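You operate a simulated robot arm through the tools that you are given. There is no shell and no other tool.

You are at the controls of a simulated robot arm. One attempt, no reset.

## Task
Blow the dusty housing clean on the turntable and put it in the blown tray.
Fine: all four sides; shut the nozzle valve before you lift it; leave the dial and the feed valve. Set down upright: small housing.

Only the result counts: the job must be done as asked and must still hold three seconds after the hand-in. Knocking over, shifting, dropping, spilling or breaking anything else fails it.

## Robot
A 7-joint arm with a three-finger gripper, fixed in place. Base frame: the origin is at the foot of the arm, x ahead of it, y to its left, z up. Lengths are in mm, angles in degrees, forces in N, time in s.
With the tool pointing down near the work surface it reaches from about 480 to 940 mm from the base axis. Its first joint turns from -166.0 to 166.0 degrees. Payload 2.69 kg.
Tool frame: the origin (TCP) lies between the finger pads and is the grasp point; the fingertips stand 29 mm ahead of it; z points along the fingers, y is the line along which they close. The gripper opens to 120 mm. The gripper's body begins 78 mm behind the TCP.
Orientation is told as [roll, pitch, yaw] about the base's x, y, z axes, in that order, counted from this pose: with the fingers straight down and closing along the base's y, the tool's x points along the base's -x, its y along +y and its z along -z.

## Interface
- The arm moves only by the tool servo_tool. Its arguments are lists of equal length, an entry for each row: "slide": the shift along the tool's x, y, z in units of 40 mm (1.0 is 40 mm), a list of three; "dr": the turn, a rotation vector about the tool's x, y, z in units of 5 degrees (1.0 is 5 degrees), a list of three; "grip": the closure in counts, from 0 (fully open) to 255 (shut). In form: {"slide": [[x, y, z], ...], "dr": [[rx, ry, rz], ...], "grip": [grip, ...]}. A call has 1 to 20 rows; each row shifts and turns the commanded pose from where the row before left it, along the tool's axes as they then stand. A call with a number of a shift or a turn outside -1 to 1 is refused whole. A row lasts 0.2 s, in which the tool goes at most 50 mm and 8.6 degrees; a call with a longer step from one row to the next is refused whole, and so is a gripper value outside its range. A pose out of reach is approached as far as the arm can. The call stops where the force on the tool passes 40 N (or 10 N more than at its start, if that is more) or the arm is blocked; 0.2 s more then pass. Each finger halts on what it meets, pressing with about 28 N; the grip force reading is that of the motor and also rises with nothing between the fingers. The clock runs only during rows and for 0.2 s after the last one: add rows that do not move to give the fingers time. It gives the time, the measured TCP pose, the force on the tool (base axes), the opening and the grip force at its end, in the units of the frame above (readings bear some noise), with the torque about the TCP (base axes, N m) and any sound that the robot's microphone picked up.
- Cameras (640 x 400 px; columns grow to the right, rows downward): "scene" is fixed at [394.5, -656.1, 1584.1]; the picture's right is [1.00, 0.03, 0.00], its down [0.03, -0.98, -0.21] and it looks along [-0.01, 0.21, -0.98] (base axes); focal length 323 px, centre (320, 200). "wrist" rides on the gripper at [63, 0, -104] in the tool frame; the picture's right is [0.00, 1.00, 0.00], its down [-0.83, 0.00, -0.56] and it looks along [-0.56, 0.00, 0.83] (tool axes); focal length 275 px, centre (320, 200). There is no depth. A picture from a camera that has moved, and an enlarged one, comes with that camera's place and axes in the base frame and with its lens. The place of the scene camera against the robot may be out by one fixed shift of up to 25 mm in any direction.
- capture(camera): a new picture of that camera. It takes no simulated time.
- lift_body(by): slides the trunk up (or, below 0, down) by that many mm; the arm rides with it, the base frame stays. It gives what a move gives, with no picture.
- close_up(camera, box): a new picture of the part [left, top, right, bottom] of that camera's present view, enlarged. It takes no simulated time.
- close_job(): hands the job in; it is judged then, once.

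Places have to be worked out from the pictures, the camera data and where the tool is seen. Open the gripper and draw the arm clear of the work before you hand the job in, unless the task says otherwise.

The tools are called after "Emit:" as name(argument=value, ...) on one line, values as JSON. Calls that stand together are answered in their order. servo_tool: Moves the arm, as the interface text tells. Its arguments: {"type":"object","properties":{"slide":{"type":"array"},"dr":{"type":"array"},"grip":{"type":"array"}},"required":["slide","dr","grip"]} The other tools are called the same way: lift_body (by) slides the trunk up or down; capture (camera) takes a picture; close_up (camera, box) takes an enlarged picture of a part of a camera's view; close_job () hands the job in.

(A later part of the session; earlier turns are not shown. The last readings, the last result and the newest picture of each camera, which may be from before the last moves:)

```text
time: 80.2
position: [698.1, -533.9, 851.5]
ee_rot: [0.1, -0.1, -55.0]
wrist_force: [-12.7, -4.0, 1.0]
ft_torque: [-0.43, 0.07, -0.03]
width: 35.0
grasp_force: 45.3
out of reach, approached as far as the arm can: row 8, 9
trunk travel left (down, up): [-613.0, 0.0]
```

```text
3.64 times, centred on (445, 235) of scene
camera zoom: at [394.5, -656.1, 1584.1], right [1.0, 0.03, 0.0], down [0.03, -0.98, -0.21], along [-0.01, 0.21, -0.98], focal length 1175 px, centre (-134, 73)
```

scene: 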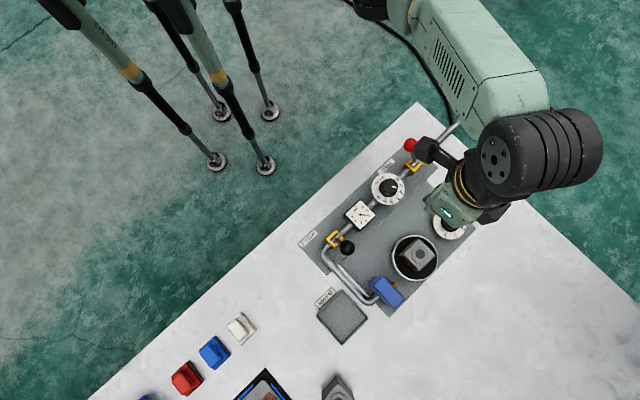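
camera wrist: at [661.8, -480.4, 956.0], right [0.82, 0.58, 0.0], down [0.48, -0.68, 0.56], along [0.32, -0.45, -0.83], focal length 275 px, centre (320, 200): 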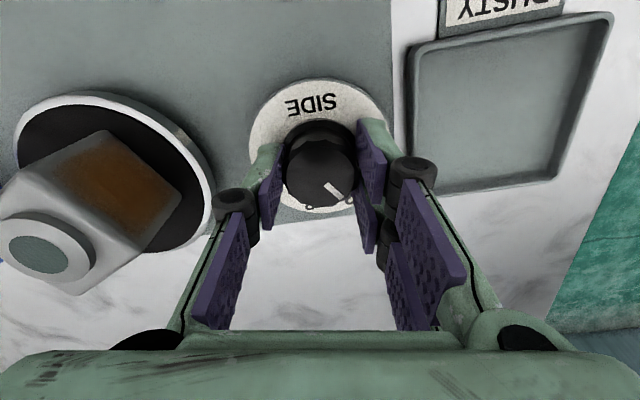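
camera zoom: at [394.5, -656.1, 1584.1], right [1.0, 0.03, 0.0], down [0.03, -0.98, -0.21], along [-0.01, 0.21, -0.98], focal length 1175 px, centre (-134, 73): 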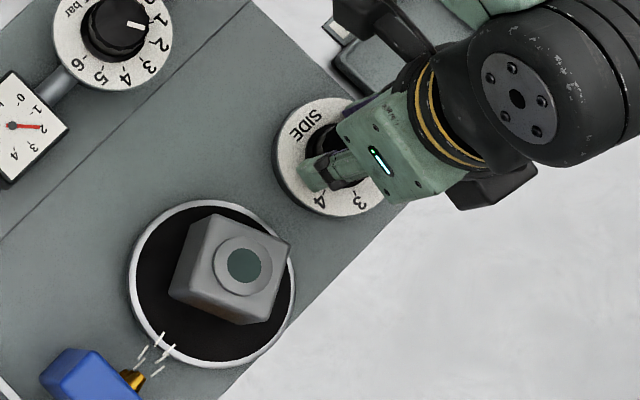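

The dial drives the turntable (housing has turned with it). I turned ~32° before the arm hit its limit at yaw -55°. I open, rotate back to yaw ≈ -33°, and re-grip to finish the remaining ~12°.

Emit:
servo_tool(slide=[[0, 0, 0], [0, 0, 0], [0, 0, 0], [0, 0, 0], [0, 0, 0], [0, 0, 0], [0, 0, 0], [0, 0, 0], [0, 0, 0]], dr=[[0, 0, 0], [0, 0, 0], [0, 0, 0], [0, 0, 0], [0, 0, -1], [0, 0, -1], [0, 0, -1], [0, 0, -1], [0, 0, 0]], grip=[127, 127, 127, 127, 127, 127, 127, 127, 127])

Emit:
capture(camera="wrist")

Emit:
close_up(camera="wrist", box=[230, 110, 410, 250])

```text
time: 82.2
position: [699.7, -532.2, 851.3]
ee_rot: [0.0, 0.0, -34.9]
wrist_force: [0.1, 0.0, -0.1]
ft_torque: [0.0, -0.03, -0.04]
width: 60.4
grasp_force: 0.0
trunk travel left (down, up): [-613.0, 0.0]
```

```text
taken
camera wrist: at [647.5, -495.4, 955.6], right [0.57, 0.82, 0.0], down [0.68, -0.47, 0.56], along [0.46, -0.32, -0.83], focal length 275 px, centre (320, 200)
```

wrist: 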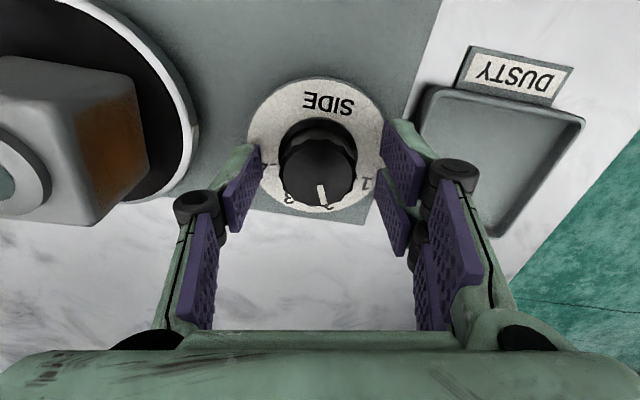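

```text
2.86 times, centred on (320, 180) of wrist
camera zoom: at [647.5, -495.4, 955.6], right [0.57, 0.82, 0.0], down [0.68, -0.47, 0.56], along [0.46, -0.32, -0.83], focal length 786 px, centre (320, 257)
```

zoom: 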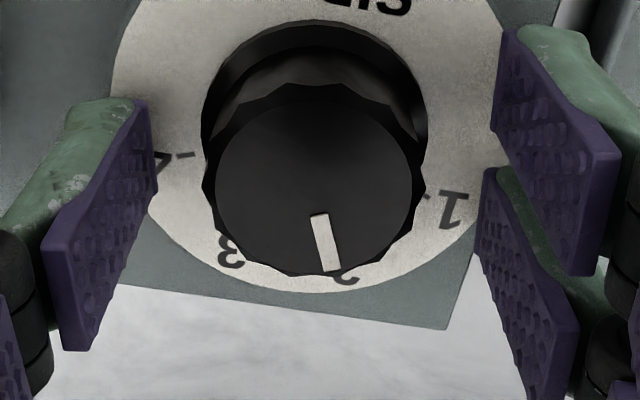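

The knob snapped to detent 2 after release and the table turned 90°: the cleaned face now faces the robot. I let the jet blow and check.

Emit:
servo_tool(slide=[[0, 0, 0], [0, 0, 0], [0, 0, 0], [0, 0, 0], [0, 0, 0], [0, 0, 0], [0, 0, 0], [0, 0, 0], [0, 0, 0], [0, 0, 0], [0, 0, 0], [0, 0, 0], [0, 0, 0], [0, 0, 0], [0, 0, 0]], dr=[[0, 0, -1], [0, 0, -1], [0, 0, -1], [0, 0, -1], [0, 0, -1], [0, 0, 0], [0, 0, 0], [0, 0, 0], [0, 0, 0], [0, 0, 0], [0, 0, 0], [0, 0, 0], [0, 0, 0], [0, 0, 0], [0, 0, 0]], grip=[127, 127, 127, 127, 127, 127, 127, 127, 127, 127, 127, 127, 127, 127, 127])

Emit:
close_up(camera="scene", box=[370, 190, 490, 290])

Emit:
capture(camera="wrist")

```text
time: 85.4
position: [699.6, -531.7, 850.8]
ee_rot: [-0.1, 0.0, -10.0]
wrist_force: [0.2, 0.4, 0.0]
ft_torque: [-0.03, -0.01, 0.06]
width: 60.5
grasp_force: 0.1
trunk travel left (down, up): [-613.0, 0.0]
```

```text
4.00 times, centred on (430, 240) of scene
camera zoom: at [394.5, -656.1, 1584.1], right [1.0, 0.03, 0.0], down [0.03, -0.98, -0.21], along [-0.01, 0.21, -0.98], focal length 1292 px, centre (-120, 40)
```

zoom: 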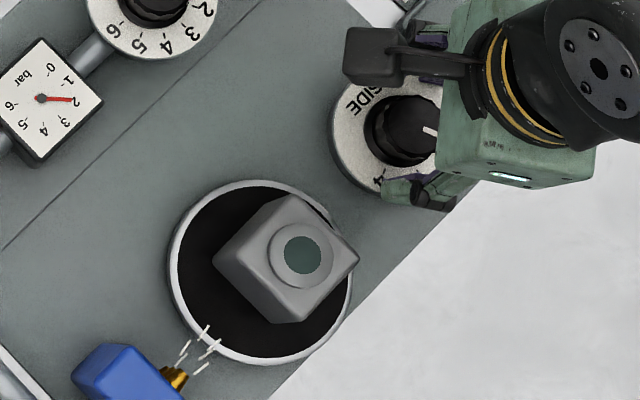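

```text
taken
camera wrist: at [637.1, -521.0, 955.5], right [0.17, 0.99, 0.0], down [0.82, -0.14, 0.56], along [0.55, -0.09, -0.83], focal length 275 px, centre (320, 200)
```

wrist: 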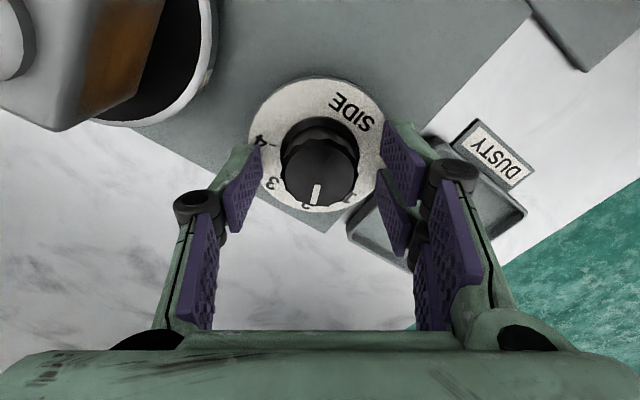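

I check the nozzle-facing face closely before turning further.

Emit:
close_up(camera="scene", box=[400, 230, 450, 280])

```text
8.00 times, centred on (425, 255) of scene
camera zoom: at [394.5, -656.1, 1584.1], right [1.0, 0.03, 0.0], down [0.03, -0.98, -0.21], along [-0.01, 0.21, -0.98], focal length 2584 px, centre (-520, -240)
```

zoom: 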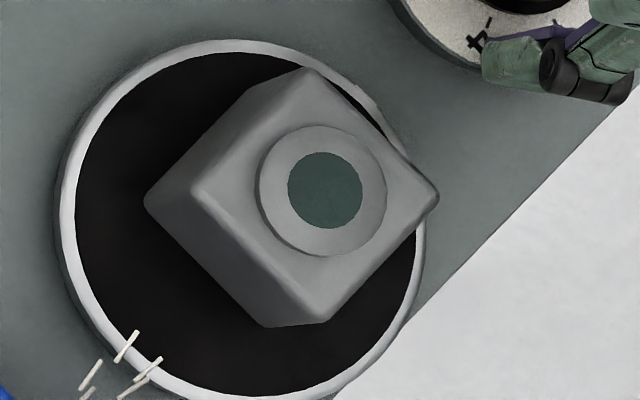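

Both visible faces are clean. Now grip at yaw -10° and turn another 45° to position 3, then release.

Emit:
servo_tool(slide=[[0, 0, 0], [0, 0, 0], [0, 0, 0], [0, 0, 0], [0, 0, 0], [0, 0, 0], [0, 0, 0], [0, 0, 0], [0, 0, 0], [0, 0, 0], [0, 0, 0], [0, 0, 0], [0, 0, 0], [0, 0, 0], [0, 0, 0]], dr=[[0, 0, 0], [0, 0, 0], [0, 0, 0], [0, 0, 0], [0, 0, 1], [0, 0, 1], [0, 0, 1], [0, 0, 1], [0, 0, 1], [0, 0, 1], [0, 0, 1], [0, 0, 1], [0, 0, 0.8], [0, 0, 0], [0, 0, 0]], grip=[255, 255, 255, 255, 255, 255, 255, 255, 255, 255, 255, 255, 255, 255, 255])

Emit:
capture(camera="wrist")

Emit:
close_up(camera="scene", box=[370, 190, 490, 290])

```text
time: 88.6
position: [698.1, -533.1, 851.1]
ee_rot: [0.1, -0.1, -54.1]
wrist_force: [0.4, -16.6, 8.9]
ft_torque: [-0.52, 0.04, 0.0]
width: 34.7
grasp_force: 45.1
trunk travel left (down, up): [-613.0, 0.0]
```

```text
taken
camera wrist: at [661.1, -481.4, 956.0], right [0.81, 0.59, 0.0], down [0.49, -0.67, 0.56], along [0.33, -0.45, -0.83], focal length 275 px, centre (320, 200)
```

wrist: 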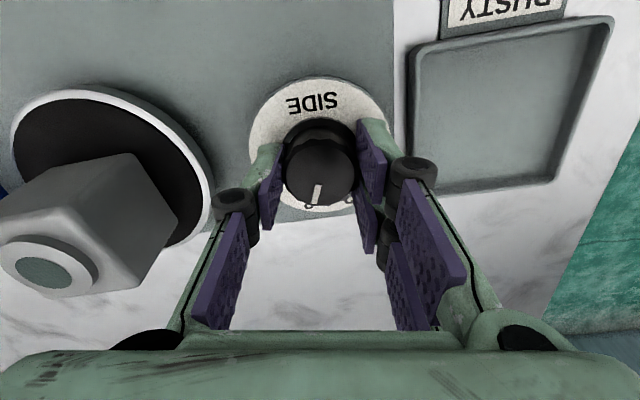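

```text
4.00 times, centred on (430, 240) of scene
camera zoom: at [394.5, -656.1, 1584.1], right [1.0, 0.03, 0.0], down [0.03, -0.98, -0.21], along [-0.01, 0.21, -0.98], focal length 1292 px, centre (-120, 40)
```

zoom: 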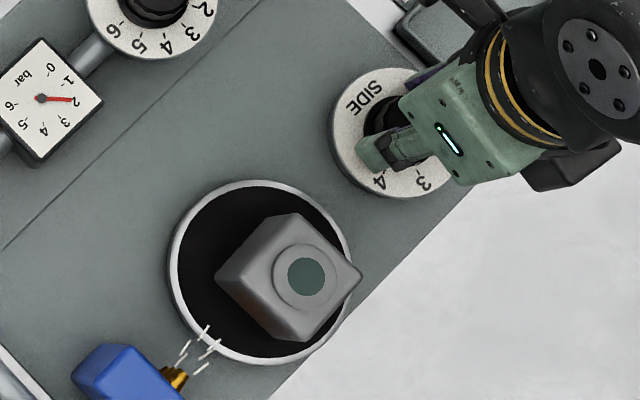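

Turned to about 3. I release, rotate the open fingers back to yaw -10°, and let the jet blow a few seconds.

Emit:
servo_tool(slide=[[0, 0, 0], [0, 0, 0], [0, 0, 0], [0, 0, 0], [0, 0, 0], [0, 0, 0], [0, 0, 0], [0, 0, 0], [0, 0, 0], [0, 0, 0], [0, 0, 0], [0, 0, 0], [0, 0, 0], [0, 0, 0], [0, 0, 0], [0, 0, 0], [0, 0, 0], [0, 0, 0], [0, 0, 0], [0, 0, 0]], dr=[[0, 0, 0], [0, 0, 0], [0, 0, 0], [0, 0, 0], [0, 0, -1], [0, 0, -1], [0, 0, -1], [0, 0, -1], [0, 0, -1], [0, 0, -1], [0, 0, -1], [0, 0, -1], [0, 0, -0.8], [0, 0, 0], [0, 0, 0], [0, 0, 0], [0, 0, 0], [0, 0, 0], [0, 0, 0], [0, 0, 0]], grip=[127, 127, 127, 127, 127, 127, 127, 127, 127, 127, 127, 127, 127, 127, 127, 127, 127, 127, 127, 127])

Emit:
capture(camera="wrist")

Emit:
close_up(camera="scene", box=[390, 210, 470, 290])

```text
time: 92.8
position: [699.0, -531.9, 849.6]
ee_rot: [-0.1, 0.0, -10.0]
wrist_force: [-0.5, -0.3, -0.7]
ft_torque: [-0.02, 0.01, 0.02]
width: 60.2
grasp_force: 0.0
trunk travel left (down, up): [-613.0, 0.0]
```

```text
taken
camera wrist: at [637.1, -520.7, 955.5], right [0.17, 0.99, 0.0], down [0.82, -0.14, 0.56], along [0.55, -0.09, -0.83], focal length 275 px, centre (320, 200)
```

wrist: 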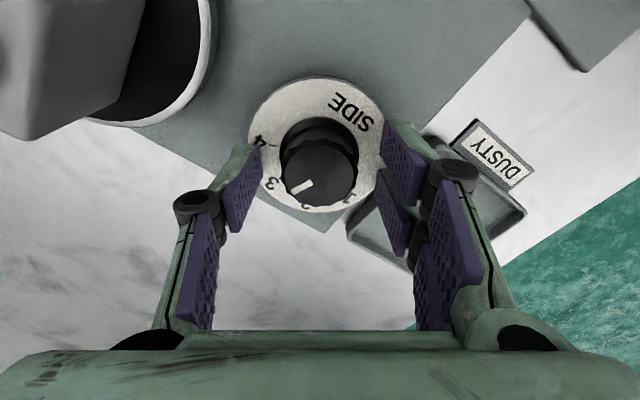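

```text
5.00 times, centred on (430, 250) of scene
camera zoom: at [394.5, -656.1, 1584.1], right [1.0, 0.03, 0.0], down [0.03, -0.98, -0.21], along [-0.01, 0.21, -0.98], focal length 1615 px, centre (-230, -50)
```

zoom: 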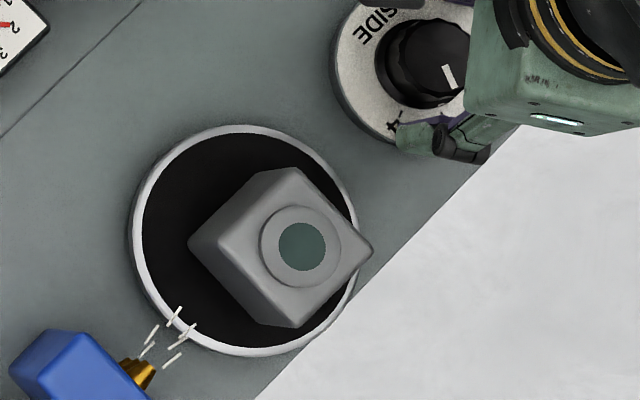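

Dial at 3; face toward the nozzle looks clean. Proceed: grip at yaw -10° and turn 45° to position 4.

Emit:
servo_tool(slide=[[0, 0, 0], [0, 0, 0], [0, 0, 0], [0, 0, 0], [0, 0, 0], [0, 0, 0], [0, 0, 0], [0, 0, 0], [0, 0, 0], [0, 0, 0], [0, 0, 0], [0, 0, 0], [0, 0, 0], [0, 0, 0], [0, 0, 0], [0, 0, 0], [0, 0, 0], [0, 0, 0], [0, 0, 0], [0, 0, 0]], dr=[[0, 0, 0], [0, 0, 0], [0, 0, 0], [0, 0, 0], [0, 0, 0], [0, 0, 0], [0, 0, 0], [0, 0, 0], [0, 0, 0], [0, 0, 1], [0, 0, 1], [0, 0, 1], [0, 0, 1], [0, 0, 1], [0, 0, 1], [0, 0, 1], [0, 0, 1], [0, 0, 0.8], [0, 0, 0], [0, 0, 0]], grip=[127, 127, 127, 127, 127, 255, 255, 255, 255, 255, 255, 255, 255, 255, 255, 255, 255, 255, 255, 255])

Emit:
capture(camera="wrist")

Emit:
close_up(camera="scene", box=[390, 210, 470, 290])

```text
time: 97.0
position: [698.2, -533.1, 851.9]
ee_rot: [0.0, -0.1, -54.1]
wrist_force: [4.1, -21.2, 10.5]
ft_torque: [-0.12, 0.25, -0.04]
width: 35.3
grasp_force: 45.3
trunk travel left (down, up): [-613.0, 0.0]
```

```text
taken
camera wrist: at [661.1, -481.4, 955.9], right [0.81, 0.59, 0.0], down [0.49, -0.67, 0.56], along [0.33, -0.45, -0.83], focal length 275 px, centre (320, 200)
```

wrist: 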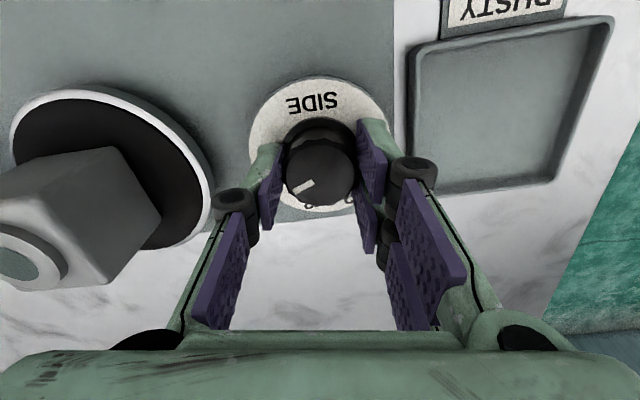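

```text
5.00 times, centred on (430, 250) of scene
camera zoom: at [394.5, -656.1, 1584.1], right [1.0, 0.03, 0.0], down [0.03, -0.98, -0.21], along [-0.01, 0.21, -0.98], focal length 1615 px, centre (-230, -50)
```

zoom: 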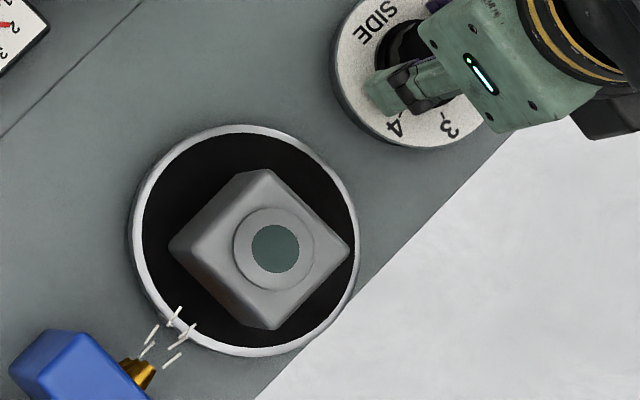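

Fourth side now faces the nozzle and shows faint remaining dust. I release and let it blow for several seconds.

Emit:
servo_tool(slide=[[0, 0, 0], [0, 0, 0], [0, 0, 0], [0, 0, 0], [0, 0, 0], [0, 0, 0], [0, 0, 0], [0, 0, 0], [0, 0, 0], [0, 0, 0], [0, 0, 0], [0, 0, 0], [0, 0, 0], [0, 0, 0], [0, 0, 0], [0, 0, 0], [0, 0, 0], [0, 0, 0], [0, 0, 0], [0, 0, 0]], dr=[[0, 0, 0], [0, 0, 0], [0, 0, 0], [0, 0, 0], [0, 0, 0], [0, 0, -1], [0, 0, -0.8], [0, 0, 0], [0, 0, 0], [0, 0, 0], [0, 0, 0], [0, 0, 0], [0, 0, 0], [0, 0, 0], [0, 0, 0], [0, 0, 0], [0, 0, 0], [0, 0, 0], [0, 0, 0], [0, 0, 0]], grip=[127, 127, 127, 127, 127, 127, 127, 127, 127, 127, 127, 127, 127, 127, 127, 127, 127, 127, 127, 127])

Emit:
capture(camera="wrist")

Emit:
close_up(camera="scene", box=[390, 210, 470, 290])

```text
time: 101.2
position: [698.2, -531.4, 851.1]
ee_rot: [0.0, 0.1, -45.0]
wrist_force: [-0.1, -0.9, -0.6]
ft_torque: [-0.01, -0.01, 0.0]
width: 60.3
grasp_force: 0.0
trunk travel left (down, up): [-613.0, 0.0]
```

```text
taken
camera wrist: at [654.6, -486.9, 955.6], right [0.7, 0.71, 0.0], down [0.59, -0.58, 0.56], along [0.4, -0.39, -0.83], focal length 275 px, centre (320, 200)
```

wrist: 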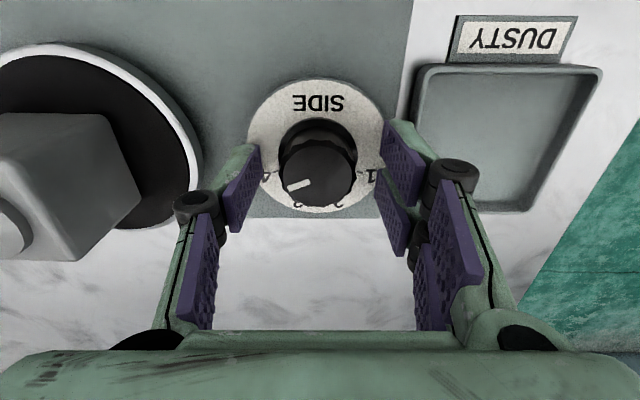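

```text
5.00 times, centred on (430, 250) of scene
camera zoom: at [394.5, -656.1, 1584.1], right [1.0, 0.03, 0.0], down [0.03, -0.98, -0.21], along [-0.01, 0.21, -0.98], focal length 1615 px, centre (-230, -50)
```

zoom: 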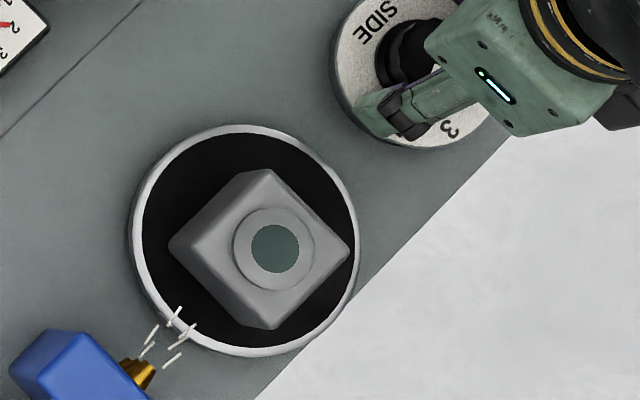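

Dial is at 4 and the last side is clean. Now shut the nozzle valve: I withdraw from the knob, close the fingers, and go to the inboard side of the lever.

Emit:
servo_tool(slide=[[1, 0, -0.5], [1, 0, -0.6], [0.8, -0.5, -0.6], [0.8, -0.6, -0.6], [0.6, -0.9, -0.5], [0.6, -0.95, 0], [0.6, -0.95, 0], [0.5, -0.95, 0], [0.1, -0.72, 0], [0, 0, 0], [0, 0, 0]], dr=[[0, 0, 0], [0, 0, 0], [0, 0, 0], [0, 0, 0], [0, 0, 0], [0, 0, 0], [0, 0, 0], [0, 0, 0], [0, 0, 0], [0, 0, 0], [0, 0, 0]], grip=[127, 127, 255, 255, 255, 255, 255, 255, 255, 255, 255])

Emit:
capture(camera="wrist")

Emit:
capture(camera="scene")

```text
time: 103.6
position: [373.1, -520.5, 962.8]
ee_rot: [0.0, 0.0, -45.0]
wrist_force: [-0.4, 0.0, -0.3]
ft_torque: [0.01, 0.01, 0.03]
width: 0.0
grasp_force: 27.4
trunk travel left (down, up): [-613.0, 0.0]
```

```text
taken
camera wrist: at [327.9, -475.3, 1068.0], right [0.7, 0.71, 0.0], down [0.59, -0.58, 0.56], along [0.4, -0.39, -0.83], focal length 275 px, centre (320, 200)
```

wrist: 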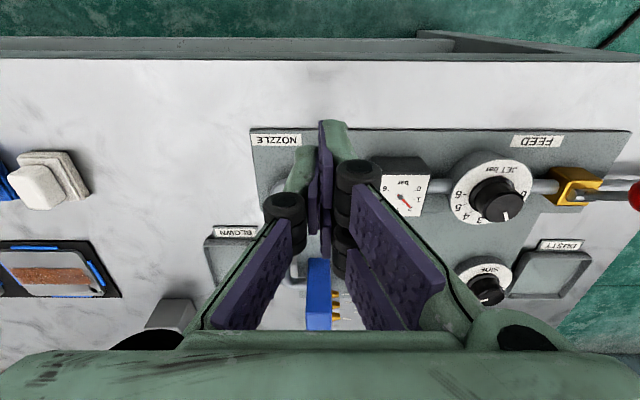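

```text
taken
```

scene: 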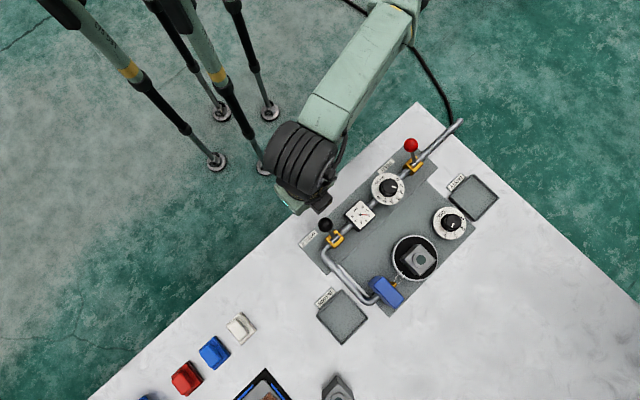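

Now down to z≈908 on the inboard side of the ball, then push outward in steps.

Emit:
servo_tool(slide=[[0.1, 0, 0.7], [0, 0, 0.67], [0, 0, 0], [-0.25, 0, 0], [-0.25, 0, 0], [-0.25, 0, 0], [0, 0, 0]], dr=[[0, 0, 0], [0, 0, 0], [0, 0, 0], [0, 0, 0], [0, 0, 0], [0, 0, 0], [0, 0, 0]], grip=[255, 255, 255, 255, 255, 255, 255])

Emit:
close_up(camera="scene", box=[270, 190, 440, 310])

Emit:
capture(camera="wrist")

```text
time: 105.2
position: [390.5, -539.6, 908.1]
ee_rot: [0.0, 0.0, -45.1]
wrist_force: [-0.5, 0.3, 0.0]
ft_torque: [-0.01, -0.04, 0.01]
width: 0.0
grasp_force: 28.0
trunk travel left (down, up): [-613.0, 0.0]
```

```text
3.33 times, centred on (355, 250) of scene
camera zoom: at [394.5, -656.1, 1584.1], right [1.0, 0.03, 0.0], down [0.03, -0.98, -0.21], along [-0.01, 0.21, -0.98], focal length 1077 px, centre (203, 33)
```

zoom: 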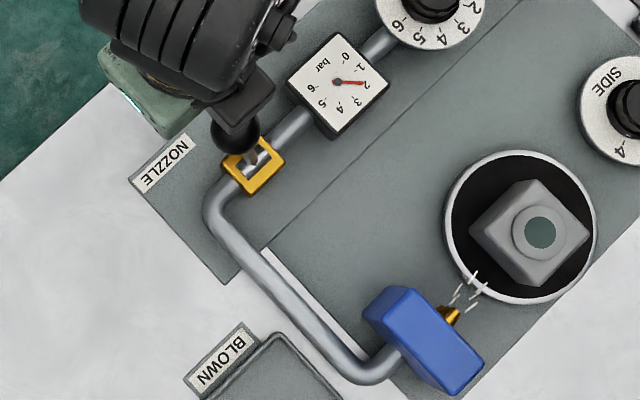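

```text
taken
camera wrist: at [345.7, -493.5, 1012.7], right [0.7, 0.71, 0.0], down [0.59, -0.58, 0.56], along [0.4, -0.39, -0.83], focal length 275 px, centre (320, 200)
```

wrist: 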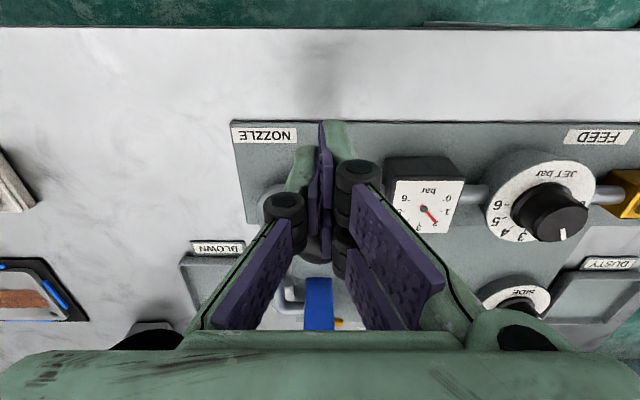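

No contact force yet; continue pushing outward.

Emit:
servo_tool(slide=[[-0.25, 0, 0], [-0.25, 0, 0], [-0.25, 0, 0], [0, 0, 0]], dr=[[0, 0, 0], [0, 0, 0], [0, 0, 0], [0, 0, 0]], grip=[255, 255, 255, 255])

Emit:
close_up(camera="scene", box=[270, 190, 440, 310])

```text
time: 106.2
position: [411.8, -559.4, 907.7]
ee_rot: [0.0, 0.0, -45.0]
wrist_force: [-0.2, 0.1, -0.6]
ft_torque: [-0.03, 0.0, -0.02]
width: 0.3
grasp_force: 27.6
trunk travel left (down, up): [-613.0, 0.0]
```

```text
3.33 times, centred on (355, 250) of scene
camera zoom: at [394.5, -656.1, 1584.1], right [1.0, 0.03, 0.0], down [0.03, -0.98, -0.21], along [-0.01, 0.21, -0.98], focal length 1077 px, centre (203, 33)
```

zoom: 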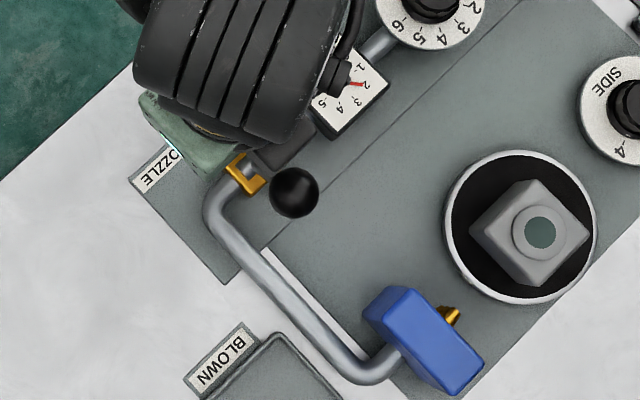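

The lever flipped back to its shut position (ball at its original place) and the jets are gone. I back off, rise, move toward the turntable, tilt the tool 20° outward and open to 75 mm.

Emit:
servo_tool(slide=[[0.3, 0, 0], [0, 0, -0.8], [0, 0, -0.8], [-0.8, 0.7, 0], [-0.8, 0.7, 0], [-0.8, 0.7, 0], [-0.3, 0.38, 0], [0, 0, 0], [0, 0, 0], [0, 0, 0], [0, 0, 0], [0, 0, 0], [0, 0, 0]], dr=[[0, 0, 0], [0, 0, 0], [0, 0, 0], [0, 0, 0], [0, 0, 0], [0, 0, 0], [0, 0, 0], [0, -1, 0], [0, -1, 0], [0, -1, 0], [0, -1, 0], [0, 0, 0], [0, 0, 0]], grip=[255, 255, 255, 255, 255, 255, 255, 96, 96, 96, 96, 96, 96])

Emit:
capture(camera="wrist")

Emit:
capture(camera="scene")

```text
time: 109.0
position: [550.2, -558.0, 972.5]
ee_rot: [0.0, -20.0, -45.0]
wrist_force: [-1.1, 0.2, 0.5]
ft_torque: [-0.01, 0.02, 0.01]
width: 74.9
grasp_force: 0.1
trunk travel left (down, up): [-613.0, 0.0]
```

```text
taken
camera wrist: at [482.3, -489.9, 1048.8], right [0.7, 0.71, 0.0], down [0.42, -0.41, 0.81], along [0.57, -0.57, -0.59], focal length 275 px, centre (320, 200)
```

wrist: 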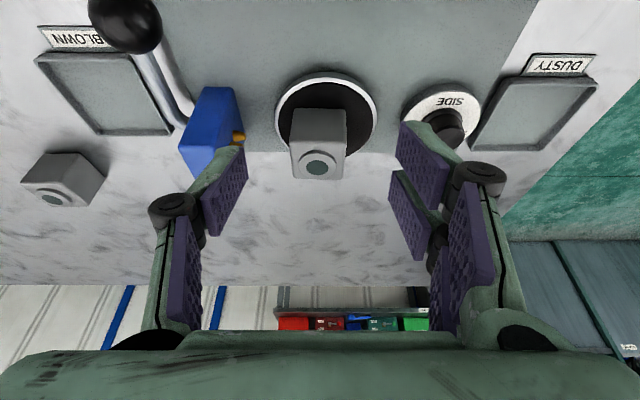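

```text
taken
```

scene: 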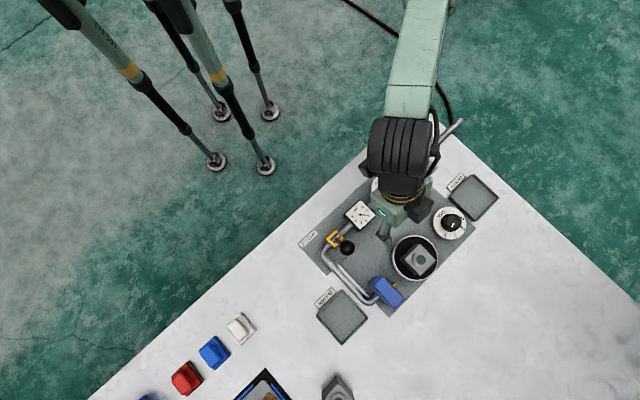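

Tilt is as intended and the nozzle block is clear. I zoom in to measure the housing's position and yaw.

Emit:
close_up(camera="wrist", box=[260, 60, 390, 190])

Emit:
close_up(camera="scene", box=[370, 210, 470, 300])

```text
3.08 times, centred on (325, 125) of wrist
camera zoom: at [482.3, -489.9, 1048.8], right [0.7, 0.71, 0.0], down [0.42, -0.41, 0.81], along [0.57, -0.57, -0.59], focal length 847 px, centre (305, 431)
```

zoom: 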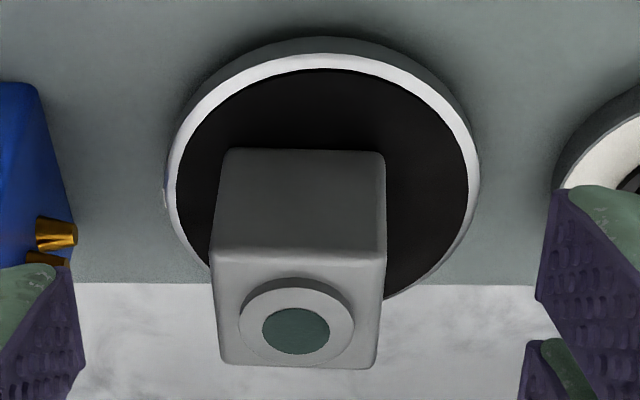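

```text
4.44 times, centred on (420, 255) of scene
camera zoom: at [394.5, -656.1, 1584.1], right [1.0, 0.03, 0.0], down [0.03, -0.98, -0.21], along [-0.01, 0.21, -0.98], focal length 1436 px, centre (-124, -44)
```

zoom: 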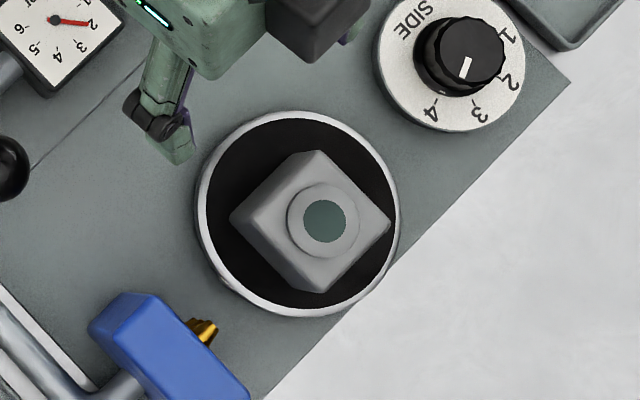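

Housing centre ≈ (u869, v-6.5), rotated ≈ -3°. I trim yaw to -48°, then approach along a straight line to it with the tilted, open fingers (75% of the way first).

Emit:
servo_tool(slide=[[0, 0, 0], [0, 0, 0], [-0.278, 0.022, 0.796], [-0.278, 0.022, 0.796], [-0.278, 0.022, 0.796], [0, 0, 0], [0, 0, 0]], dr=[[0.205, 0, 0.564], [0, 0, 0], [0, 0, 0], [0, 0, 0], [0, 0, 0], [0, 0, 0], [0, 0, 0]], grip=[96, 96, 96, 96, 96, 96, 96])

Emit:
capture(camera="wrist")

Emit:
close_up(camera="wrist", box=[220, 80, 420, 250])

```text
time: 110.6
position: [594.5, -602.6, 894.0]
ee_rot: [-0.1, -20.0, -47.9]
wrist_force: [0.1, -0.4, 0.6]
ft_torque: [-0.01, 0.04, -0.01]
width: 75.0
grasp_force: 0.1
trunk travel left (down, up): [-613.0, 0.0]
```

```text
taken
camera wrist: at [530.5, -531.6, 970.0], right [0.74, 0.67, 0.0], down [0.4, -0.44, 0.81], along [0.54, -0.6, -0.59], focal length 275 px, centre (320, 200)
```

wrist: 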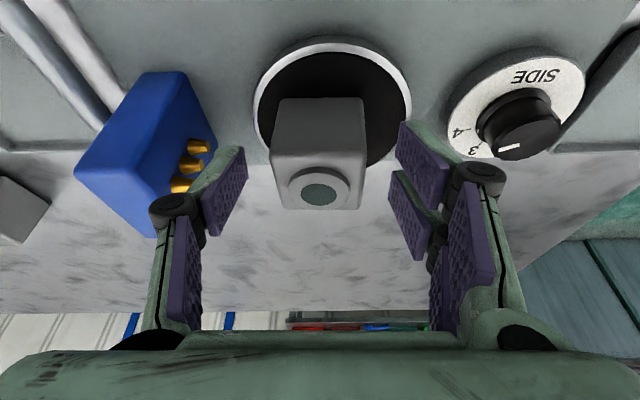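

```text
2.35 times, centred on (320, 165) of wrist
camera zoom: at [530.5, -531.6, 970.0], right [0.74, 0.67, 0.0], down [0.4, -0.44, 0.81], along [0.54, -0.6, -0.59], focal length 648 px, centre (320, 282)
```

zoom: 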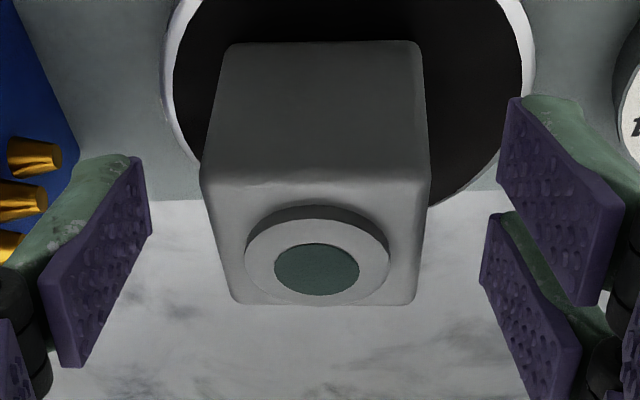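

Aligned. The boss centre reads ≈ (u871, v-7). I finish the approach to TCP ≈ (u871, v-7, z868).

Emit:
servo_tool(slide=[[-0.177, -0.01, 0.41], [-0.177, -0.01, 0.41], [0, 0, 0], [0, 0, 0]], dr=[[0, 0, 0], [0, 0, 0], [0, 0, 0], [0, 0, 0]], grip=[96, 96, 96, 96])

Emit:
capture(camera="wrist")

Emit:
close_up(camera="scene", box=[350, 190, 500, 310])

```text
time: 111.6
position: [610.4, -621.4, 867.8]
ee_rot: [0.1, -20.0, -47.9]
wrist_force: [-0.4, -0.5, -0.7]
ft_torque: [0.01, -0.02, 0.01]
width: 74.9
grasp_force: 0.0
trunk travel left (down, up): [-613.0, 0.0]
```

```text
taken
camera wrist: at [546.7, -550.8, 944.1], right [0.74, 0.67, 0.0], down [0.4, -0.44, 0.81], along [0.54, -0.6, -0.59], focal length 275 px, centre (320, 200)
```

wrist: 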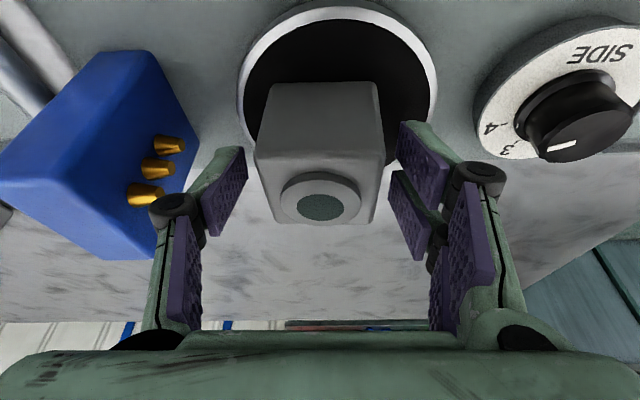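

```text
3.33 times, centred on (425, 250) of scene
camera zoom: at [394.5, -656.1, 1584.1], right [1.0, 0.03, 0.0], down [0.03, -0.98, -0.21], along [-0.01, 0.21, -0.98], focal length 1077 px, centre (-30, 33)
```

zoom: 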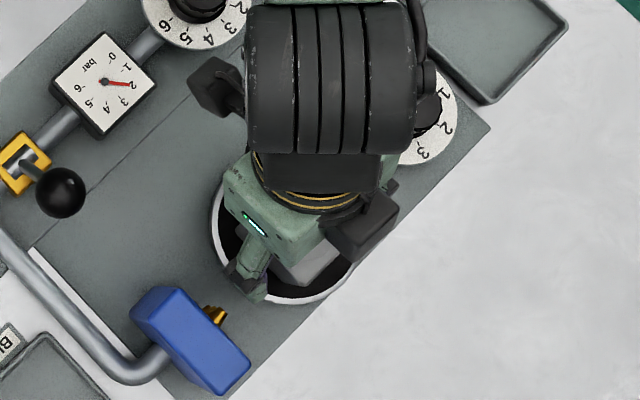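

Centred between the fingers. Close the gripper.

Emit:
servo_tool(slide=[[0, 0, 0], [0, 0, 0], [0, 0, 0], [0, 0, 0], [0, 0, 0], [0, 0, 0]], dr=[[0, 0, 0], [0, 0, 0], [0, 0, 0], [0, 0, 0], [0, 0, 0], [0, 0, 0]], grip=[255, 255, 255, 255, 255, 255])

Emit:
capture(camera="wrist")

```text
time: 113.0
position: [610.4, -622.4, 867.8]
ee_rot: [-0.1, -20.0, -48.0]
wrist_force: [1.0, -0.9, 1.0]
ft_torque: [0.05, -0.01, 0.03]
width: 49.8
grasp_force: 28.3
trunk travel left (down, up): [-613.0, 0.0]
```

```text
taken
camera wrist: at [546.7, -550.7, 944.3], right [0.74, 0.67, 0.0], down [0.4, -0.44, 0.81], along [0.54, -0.6, -0.59], focal length 275 px, centre (320, 200)
```

wrist: 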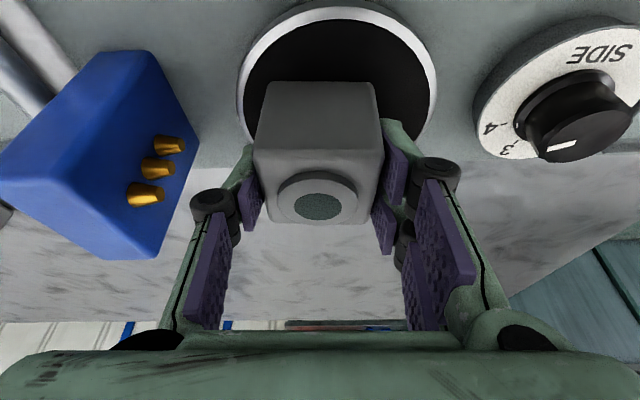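

Firm grip at 49.8 mm, valve shut. Lift straight up ~90 mm.

Emit:
servo_tool(slide=[[-0.086, 0, -0.235], [-0.257, 0, -0.705], [-0.257, 0, -0.705], [-0.17, 0, -0.47], [0, 0, 0], [0, 0, 0]], dr=[[0, 0, 0], [0, 0, 0], [0, 0, 0], [0, 0, 0], [0, 0, 0], [0, 0, 0]], grip=[255, 255, 255, 255, 255, 255])

Emit:
capture(camera="wrist")

Emit:
close_up(camera="scene", box=[350, 190, 500, 310])

```text
time: 114.4
position: [609.3, -622.6, 958.5]
ee_rot: [0.0, -20.0, -48.0]
wrist_force: [-0.6, -0.5, -1.7]
ft_torque: [-0.03, 0.04, -0.01]
width: 49.5
grasp_force: 28.0
trunk travel left (down, up): [-613.0, 0.0]
```

```text
taken
camera wrist: at [546.2, -551.2, 1035.3], right [0.74, 0.67, 0.0], down [0.4, -0.44, 0.81], along [0.54, -0.6, -0.59], focal length 275 px, centre (320, 200)
```

wrist: 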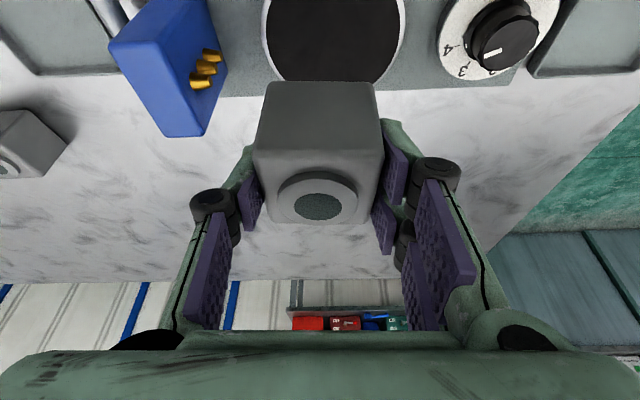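

```text
3.33 times, centred on (425, 250) of scene
camera zoom: at [394.5, -656.1, 1584.1], right [1.0, 0.03, 0.0], down [0.03, -0.98, -0.21], along [-0.01, 0.21, -0.98], focal length 1077 px, centre (-30, 33)
```

zoom: 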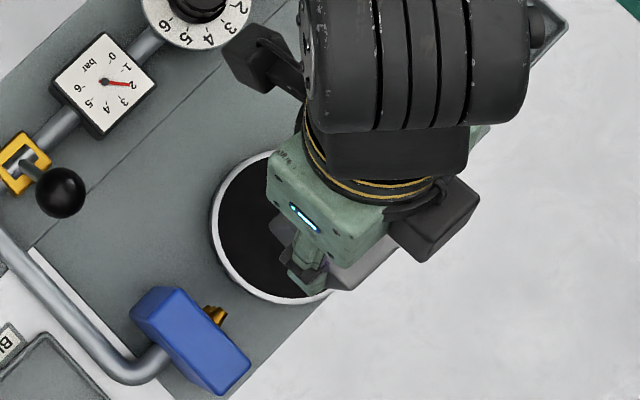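

Lift is clean. Now traverse toward the BLOWN tray at this height, over the nozzle block (housing bottom ≈ z911, block top ≈ z889).

Emit:
servo_tool(slide=[[0.045, -0.837, -0.016], [0.045, -0.837, -0.016], [0.045, -0.837, -0.016], [0.045, -0.837, -0.016], [0.045, -0.837, -0.016], [0, 0, 0], [0, 0, 0]], dr=[[0, 0, 0], [0, 0, 0], [0, 0, 0], [0, 0, 0], [0, 0, 0], [0, 0, 0], [0, 0, 0]], grip=[255, 255, 255, 255, 255, 255, 255])

Emit:
capture(camera="wrist")

Emit:
capture(camera="scene")

```text
time: 116.0
position: [478.1, -727.9, 957.2]
ee_rot: [0.1, -20.0, -48.0]
wrist_force: [0.4, 1.2, -2.2]
ft_torque: [0.0, -0.01, -0.02]
width: 50.0
grasp_force: 28.3
trunk travel left (down, up): [-613.0, 0.0]
```

```text
taken
camera wrist: at [415.7, -656.2, 1033.7], right [0.74, 0.67, 0.0], down [0.4, -0.44, 0.81], along [0.54, -0.6, -0.59], focal length 275 px, centre (320, 200)
```

wrist: 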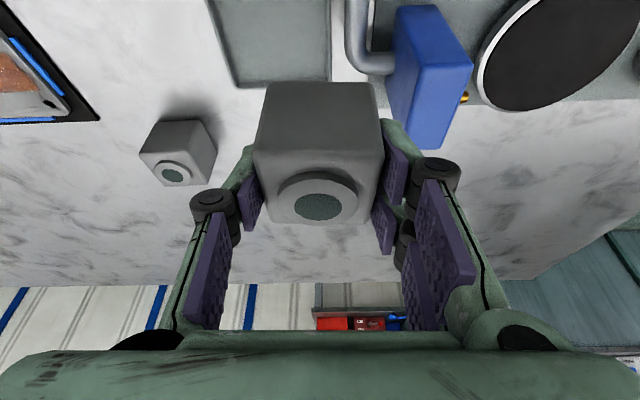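

```text
taken
```

scene: 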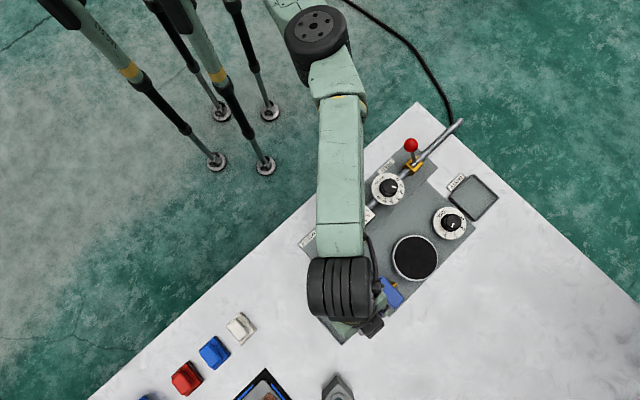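

Tray measured: v from ≈-250 to ≈-167.5, far edge u≈890 → centre ≈ (u849, v-209). I trim yaw back to -45°, move over it, and descend part way.

Emit:
servo_tool(slide=[[0, 0, 0], [0.09, -0.8, -0.033], [0, 0, 0], [0.17, 0, 0.47], [0.257, 0, 0.705], [0, 0, 0], [0, 0, 0]], dr=[[-0.205, 0, -0.564], [0, 0, 0], [0, 0, 0], [0, 0, 0], [0, 0, 0], [0, 0, 0], [0, 0, 0]], grip=[255, 255, 255, 255, 255, 255, 255])

Emit:
capture(camera="wrist")

Emit:
close_up(camera="scene", box=[270, 230, 430, 360])

```text
time: 117.6
position: [455.5, -747.4, 907.0]
ee_rot: [0.0, -20.0, -45.1]
wrist_force: [0.1, 0.4, -3.3]
ft_torque: [0.0, 0.0, 0.0]
width: 49.5
grasp_force: 27.4
trunk travel left (down, up): [-613.0, 0.0]
```

```text
taken
camera wrist: at [387.1, -679.9, 984.5], right [0.7, 0.71, 0.0], down [0.42, -0.41, 0.81], along [0.57, -0.57, -0.59], focal length 275 px, centre (320, 200)
```

wrist: 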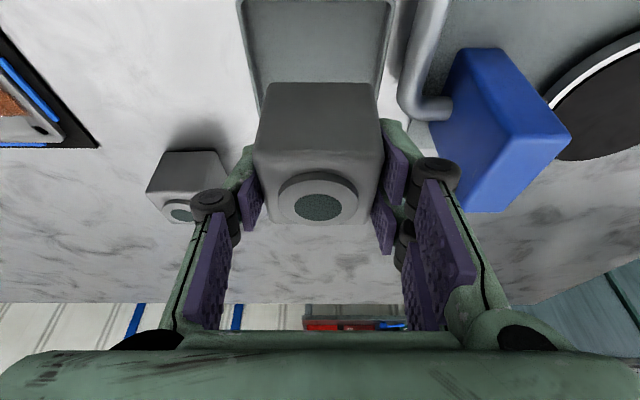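

```text
3.08 times, centred on (350, 295) of scene
camera zoom: at [394.5, -656.1, 1584.1], right [1.0, 0.03, 0.0], down [0.03, -0.98, -0.21], along [-0.01, 0.21, -0.98], focal length 994 px, centre (228, -92)
```

zoom: 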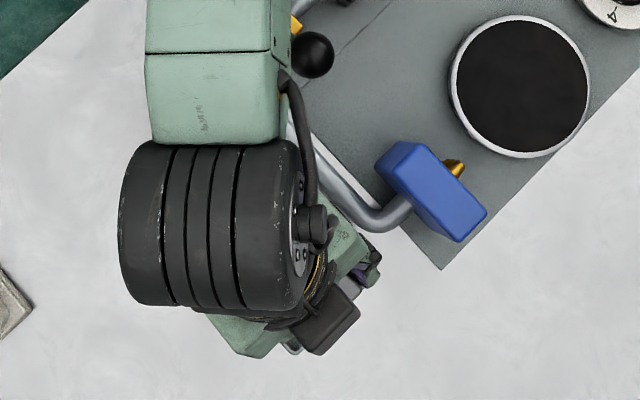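

Well centred over the tray (≈1.5 mm corrections). I descend to z≈860, just above expected contact at ≈851.

Emit:
servo_tool(slide=[[0.18, -0.04, 0.37], [0.14, 0, 0.383], [0.13, 0, 0.35], [0, 0, 0], [0, 0, 0]], dr=[[0, 0, 0], [0, 0, 0], [0, 0, 0], [0, 0, 0], [0, 0, 0]], grip=[255, 255, 255, 255, 255])

Emit:
capture(camera="wrist")

```text
time: 118.8
position: [451.1, -746.7, 858.8]
ee_rot: [0.0, -20.0, -45.0]
wrist_force: [-0.5, 0.7, -2.2]
ft_torque: [0.01, -0.02, -0.03]
width: 49.6
grasp_force: 28.3
trunk travel left (down, up): [-613.0, 0.0]
```

```text
taken
camera wrist: at [383.8, -679.1, 936.6], right [0.7, 0.71, 0.0], down [0.42, -0.41, 0.81], along [0.57, -0.57, -0.59], focal length 275 px, centre (320, 200)
```

wrist: 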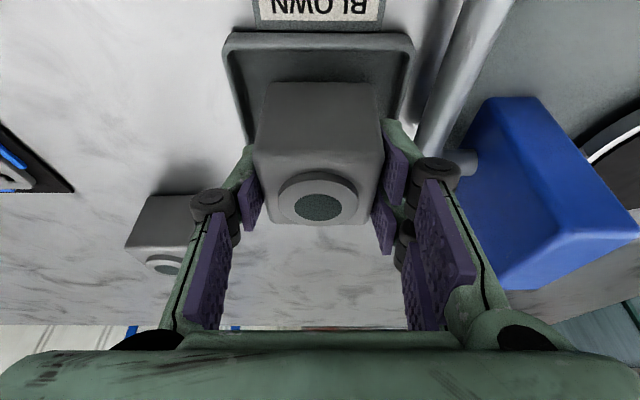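

Tray near edge gives centre ≈ (u847.5, v-209): aligned. Now slow descent to contact.

Emit:
servo_tool(slide=[[0.017, 0, 0.047], [0.017, 0, 0.047], [0.017, 0, 0.047], [0, 0, 0]], dr=[[0, 0, 0], [0, 0, 0], [0, 0, 0], [0, 0, 0]], grip=[255, 255, 255, 255])

```text
time: 119.8
position: [451.7, -746.8, 854.2]
ee_rot: [-0.1, -19.9, -45.1]
wrist_force: [-0.5, 0.6, -2.2]
ft_torque: [0.01, 0.01, 0.04]
width: 49.7
grasp_force: 28.1
trunk travel left (down, up): [-613.0, 0.0]
```

No contact yet at z≈854; continue in ~1.3 mm steps.

Emit:
servo_tool(slide=[[0.011, 0, 0.031], [0.011, 0, 0.031], [0.011, 0, 0.031], [0, 0, 0]], dr=[[0, 0, 0], [0, 0, 0], [0, 0, 0], [0, 0, 0]], grip=[255, 255, 255, 255])

```text
time: 120.8
position: [451.9, -747.2, 850.2]
ee_rot: [0.0, -20.1, -45.0]
wrist_force: [-0.2, 0.1, -1.6]
ft_torque: [0.02, 0.01, 0.02]
width: 49.5
grasp_force: 27.7
trunk travel left (down, up): [-613.0, 0.0]
```

Still free at z≈850; continue with ~1 mm steps.

Emit:
servo_tool(slide=[[0.009, 0, 0.024], [0.009, 0, 0.024], [0.009, 0, 0.024], [0, 0, 0]], dr=[[0, 0, 0], [0, 0, 0], [0, 0, 0], [0, 0, 0]], grip=[255, 255, 255, 255])

```text
time: 121.8
position: [450.7, -747.5, 849.2]
ee_rot: [-0.1, -20.2, -45.0]
wrist_force: [-0.8, -1.6, 6.6]
ft_torque: [-0.32, 0.02, 0.0]
width: 49.5
grasp_force: 27.8
trunk travel left (down, up): [-613.0, 0.0]
```

Contact (≈9 N net) at z≈849. I open the fingers to ~62 mm to release the housing upright in the tray.

Emit:
servo_tool(slide=[[0, 0, 0], [0, 0, 0], [0, 0, 0], [0, 0, 0], [0, 0, 0], [0, 0, 0]], dr=[[0, 0, 0], [0, 0, 0], [0, 0, 0], [0, 0, 0], [0, 0, 0], [0, 0, 0]], grip=[200, 160, 123, 123, 123, 123])

Emit:
capture(camera="wrist")

```text
time: 123.2
position: [451.6, -747.7, 847.1]
ee_rot: [0.0, -20.1, -45.0]
wrist_force: [-0.9, -0.7, -0.3]
ft_torque: [-0.01, 0.02, 0.04]
width: 61.4
grasp_force: 0.1
trunk travel left (down, up): [-613.0, 0.0]
```

```text
taken
camera wrist: at [384.0, -679.3, 923.8], right [0.7, 0.71, 0.0], down [0.42, -0.41, 0.81], along [0.57, -0.57, -0.59], focal length 275 px, centre (320, 200)
```

wrist: 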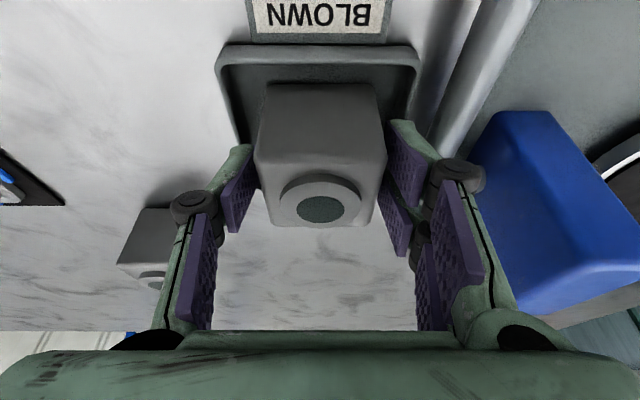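

Housing released and standing in the tray. I withdraw along the tool axis.

Emit:
servo_tool(slide=[[0, 0, -0.5], [0, 0, -0.9], [0, 0, -1], [0, 0, -1], [0, 0, -0.5], [0, 0, 0], [0, 0, 0]], dr=[[0, 0, 0], [0, 0, 0], [0, 0, 0], [0, 0, 0], [0, 0, 0], [0, 0, 0], [0, 0, 0]], grip=[123, 123, 123, 123, 123, 123, 123])

Emit:
capture(camera="wrist")

Emit:
close_up(camera="wrist", box=[220, 40, 420, 200])

```text
time: 124.8
position: [413.9, -708.7, 992.9]
ee_rot: [0.0, -20.0, -45.0]
wrist_force: [0.5, 0.1, 0.0]
ft_torque: [0.01, -0.01, -0.01]
width: 62.2
grasp_force: 0.1
trunk travel left (down, up): [-613.0, 0.0]
```

```text
taken
camera wrist: at [346.6, -640.8, 1069.9], right [0.7, 0.71, 0.0], down [0.42, -0.41, 0.81], along [0.57, -0.57, -0.59], focal length 275 px, centre (320, 200)
```

wrist: 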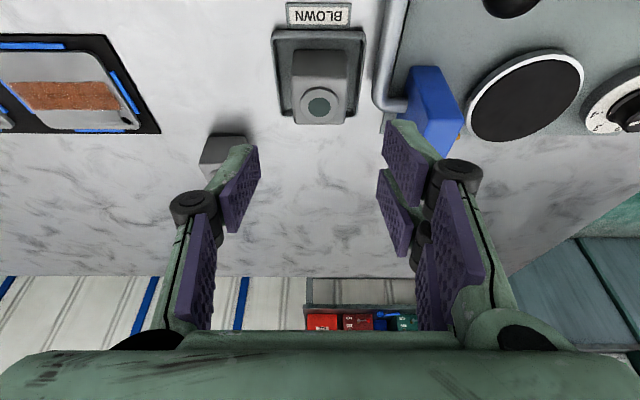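

```text
2.50 times, centred on (320, 120) of wrist
camera zoom: at [346.6, -640.8, 1069.9], right [0.7, 0.71, 0.0], down [0.42, -0.41, 0.81], along [0.57, -0.57, -0.59], focal length 688 px, centre (320, 400)
```

zoom: 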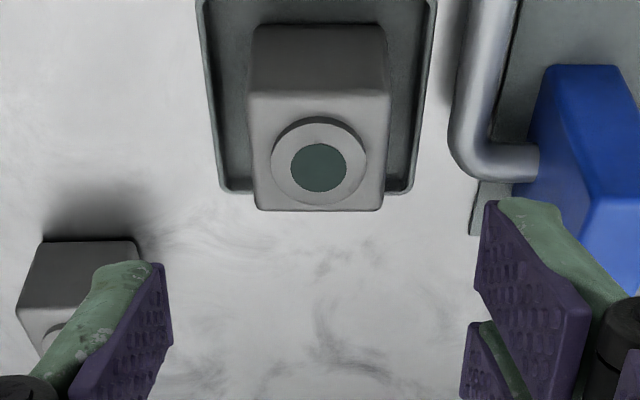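

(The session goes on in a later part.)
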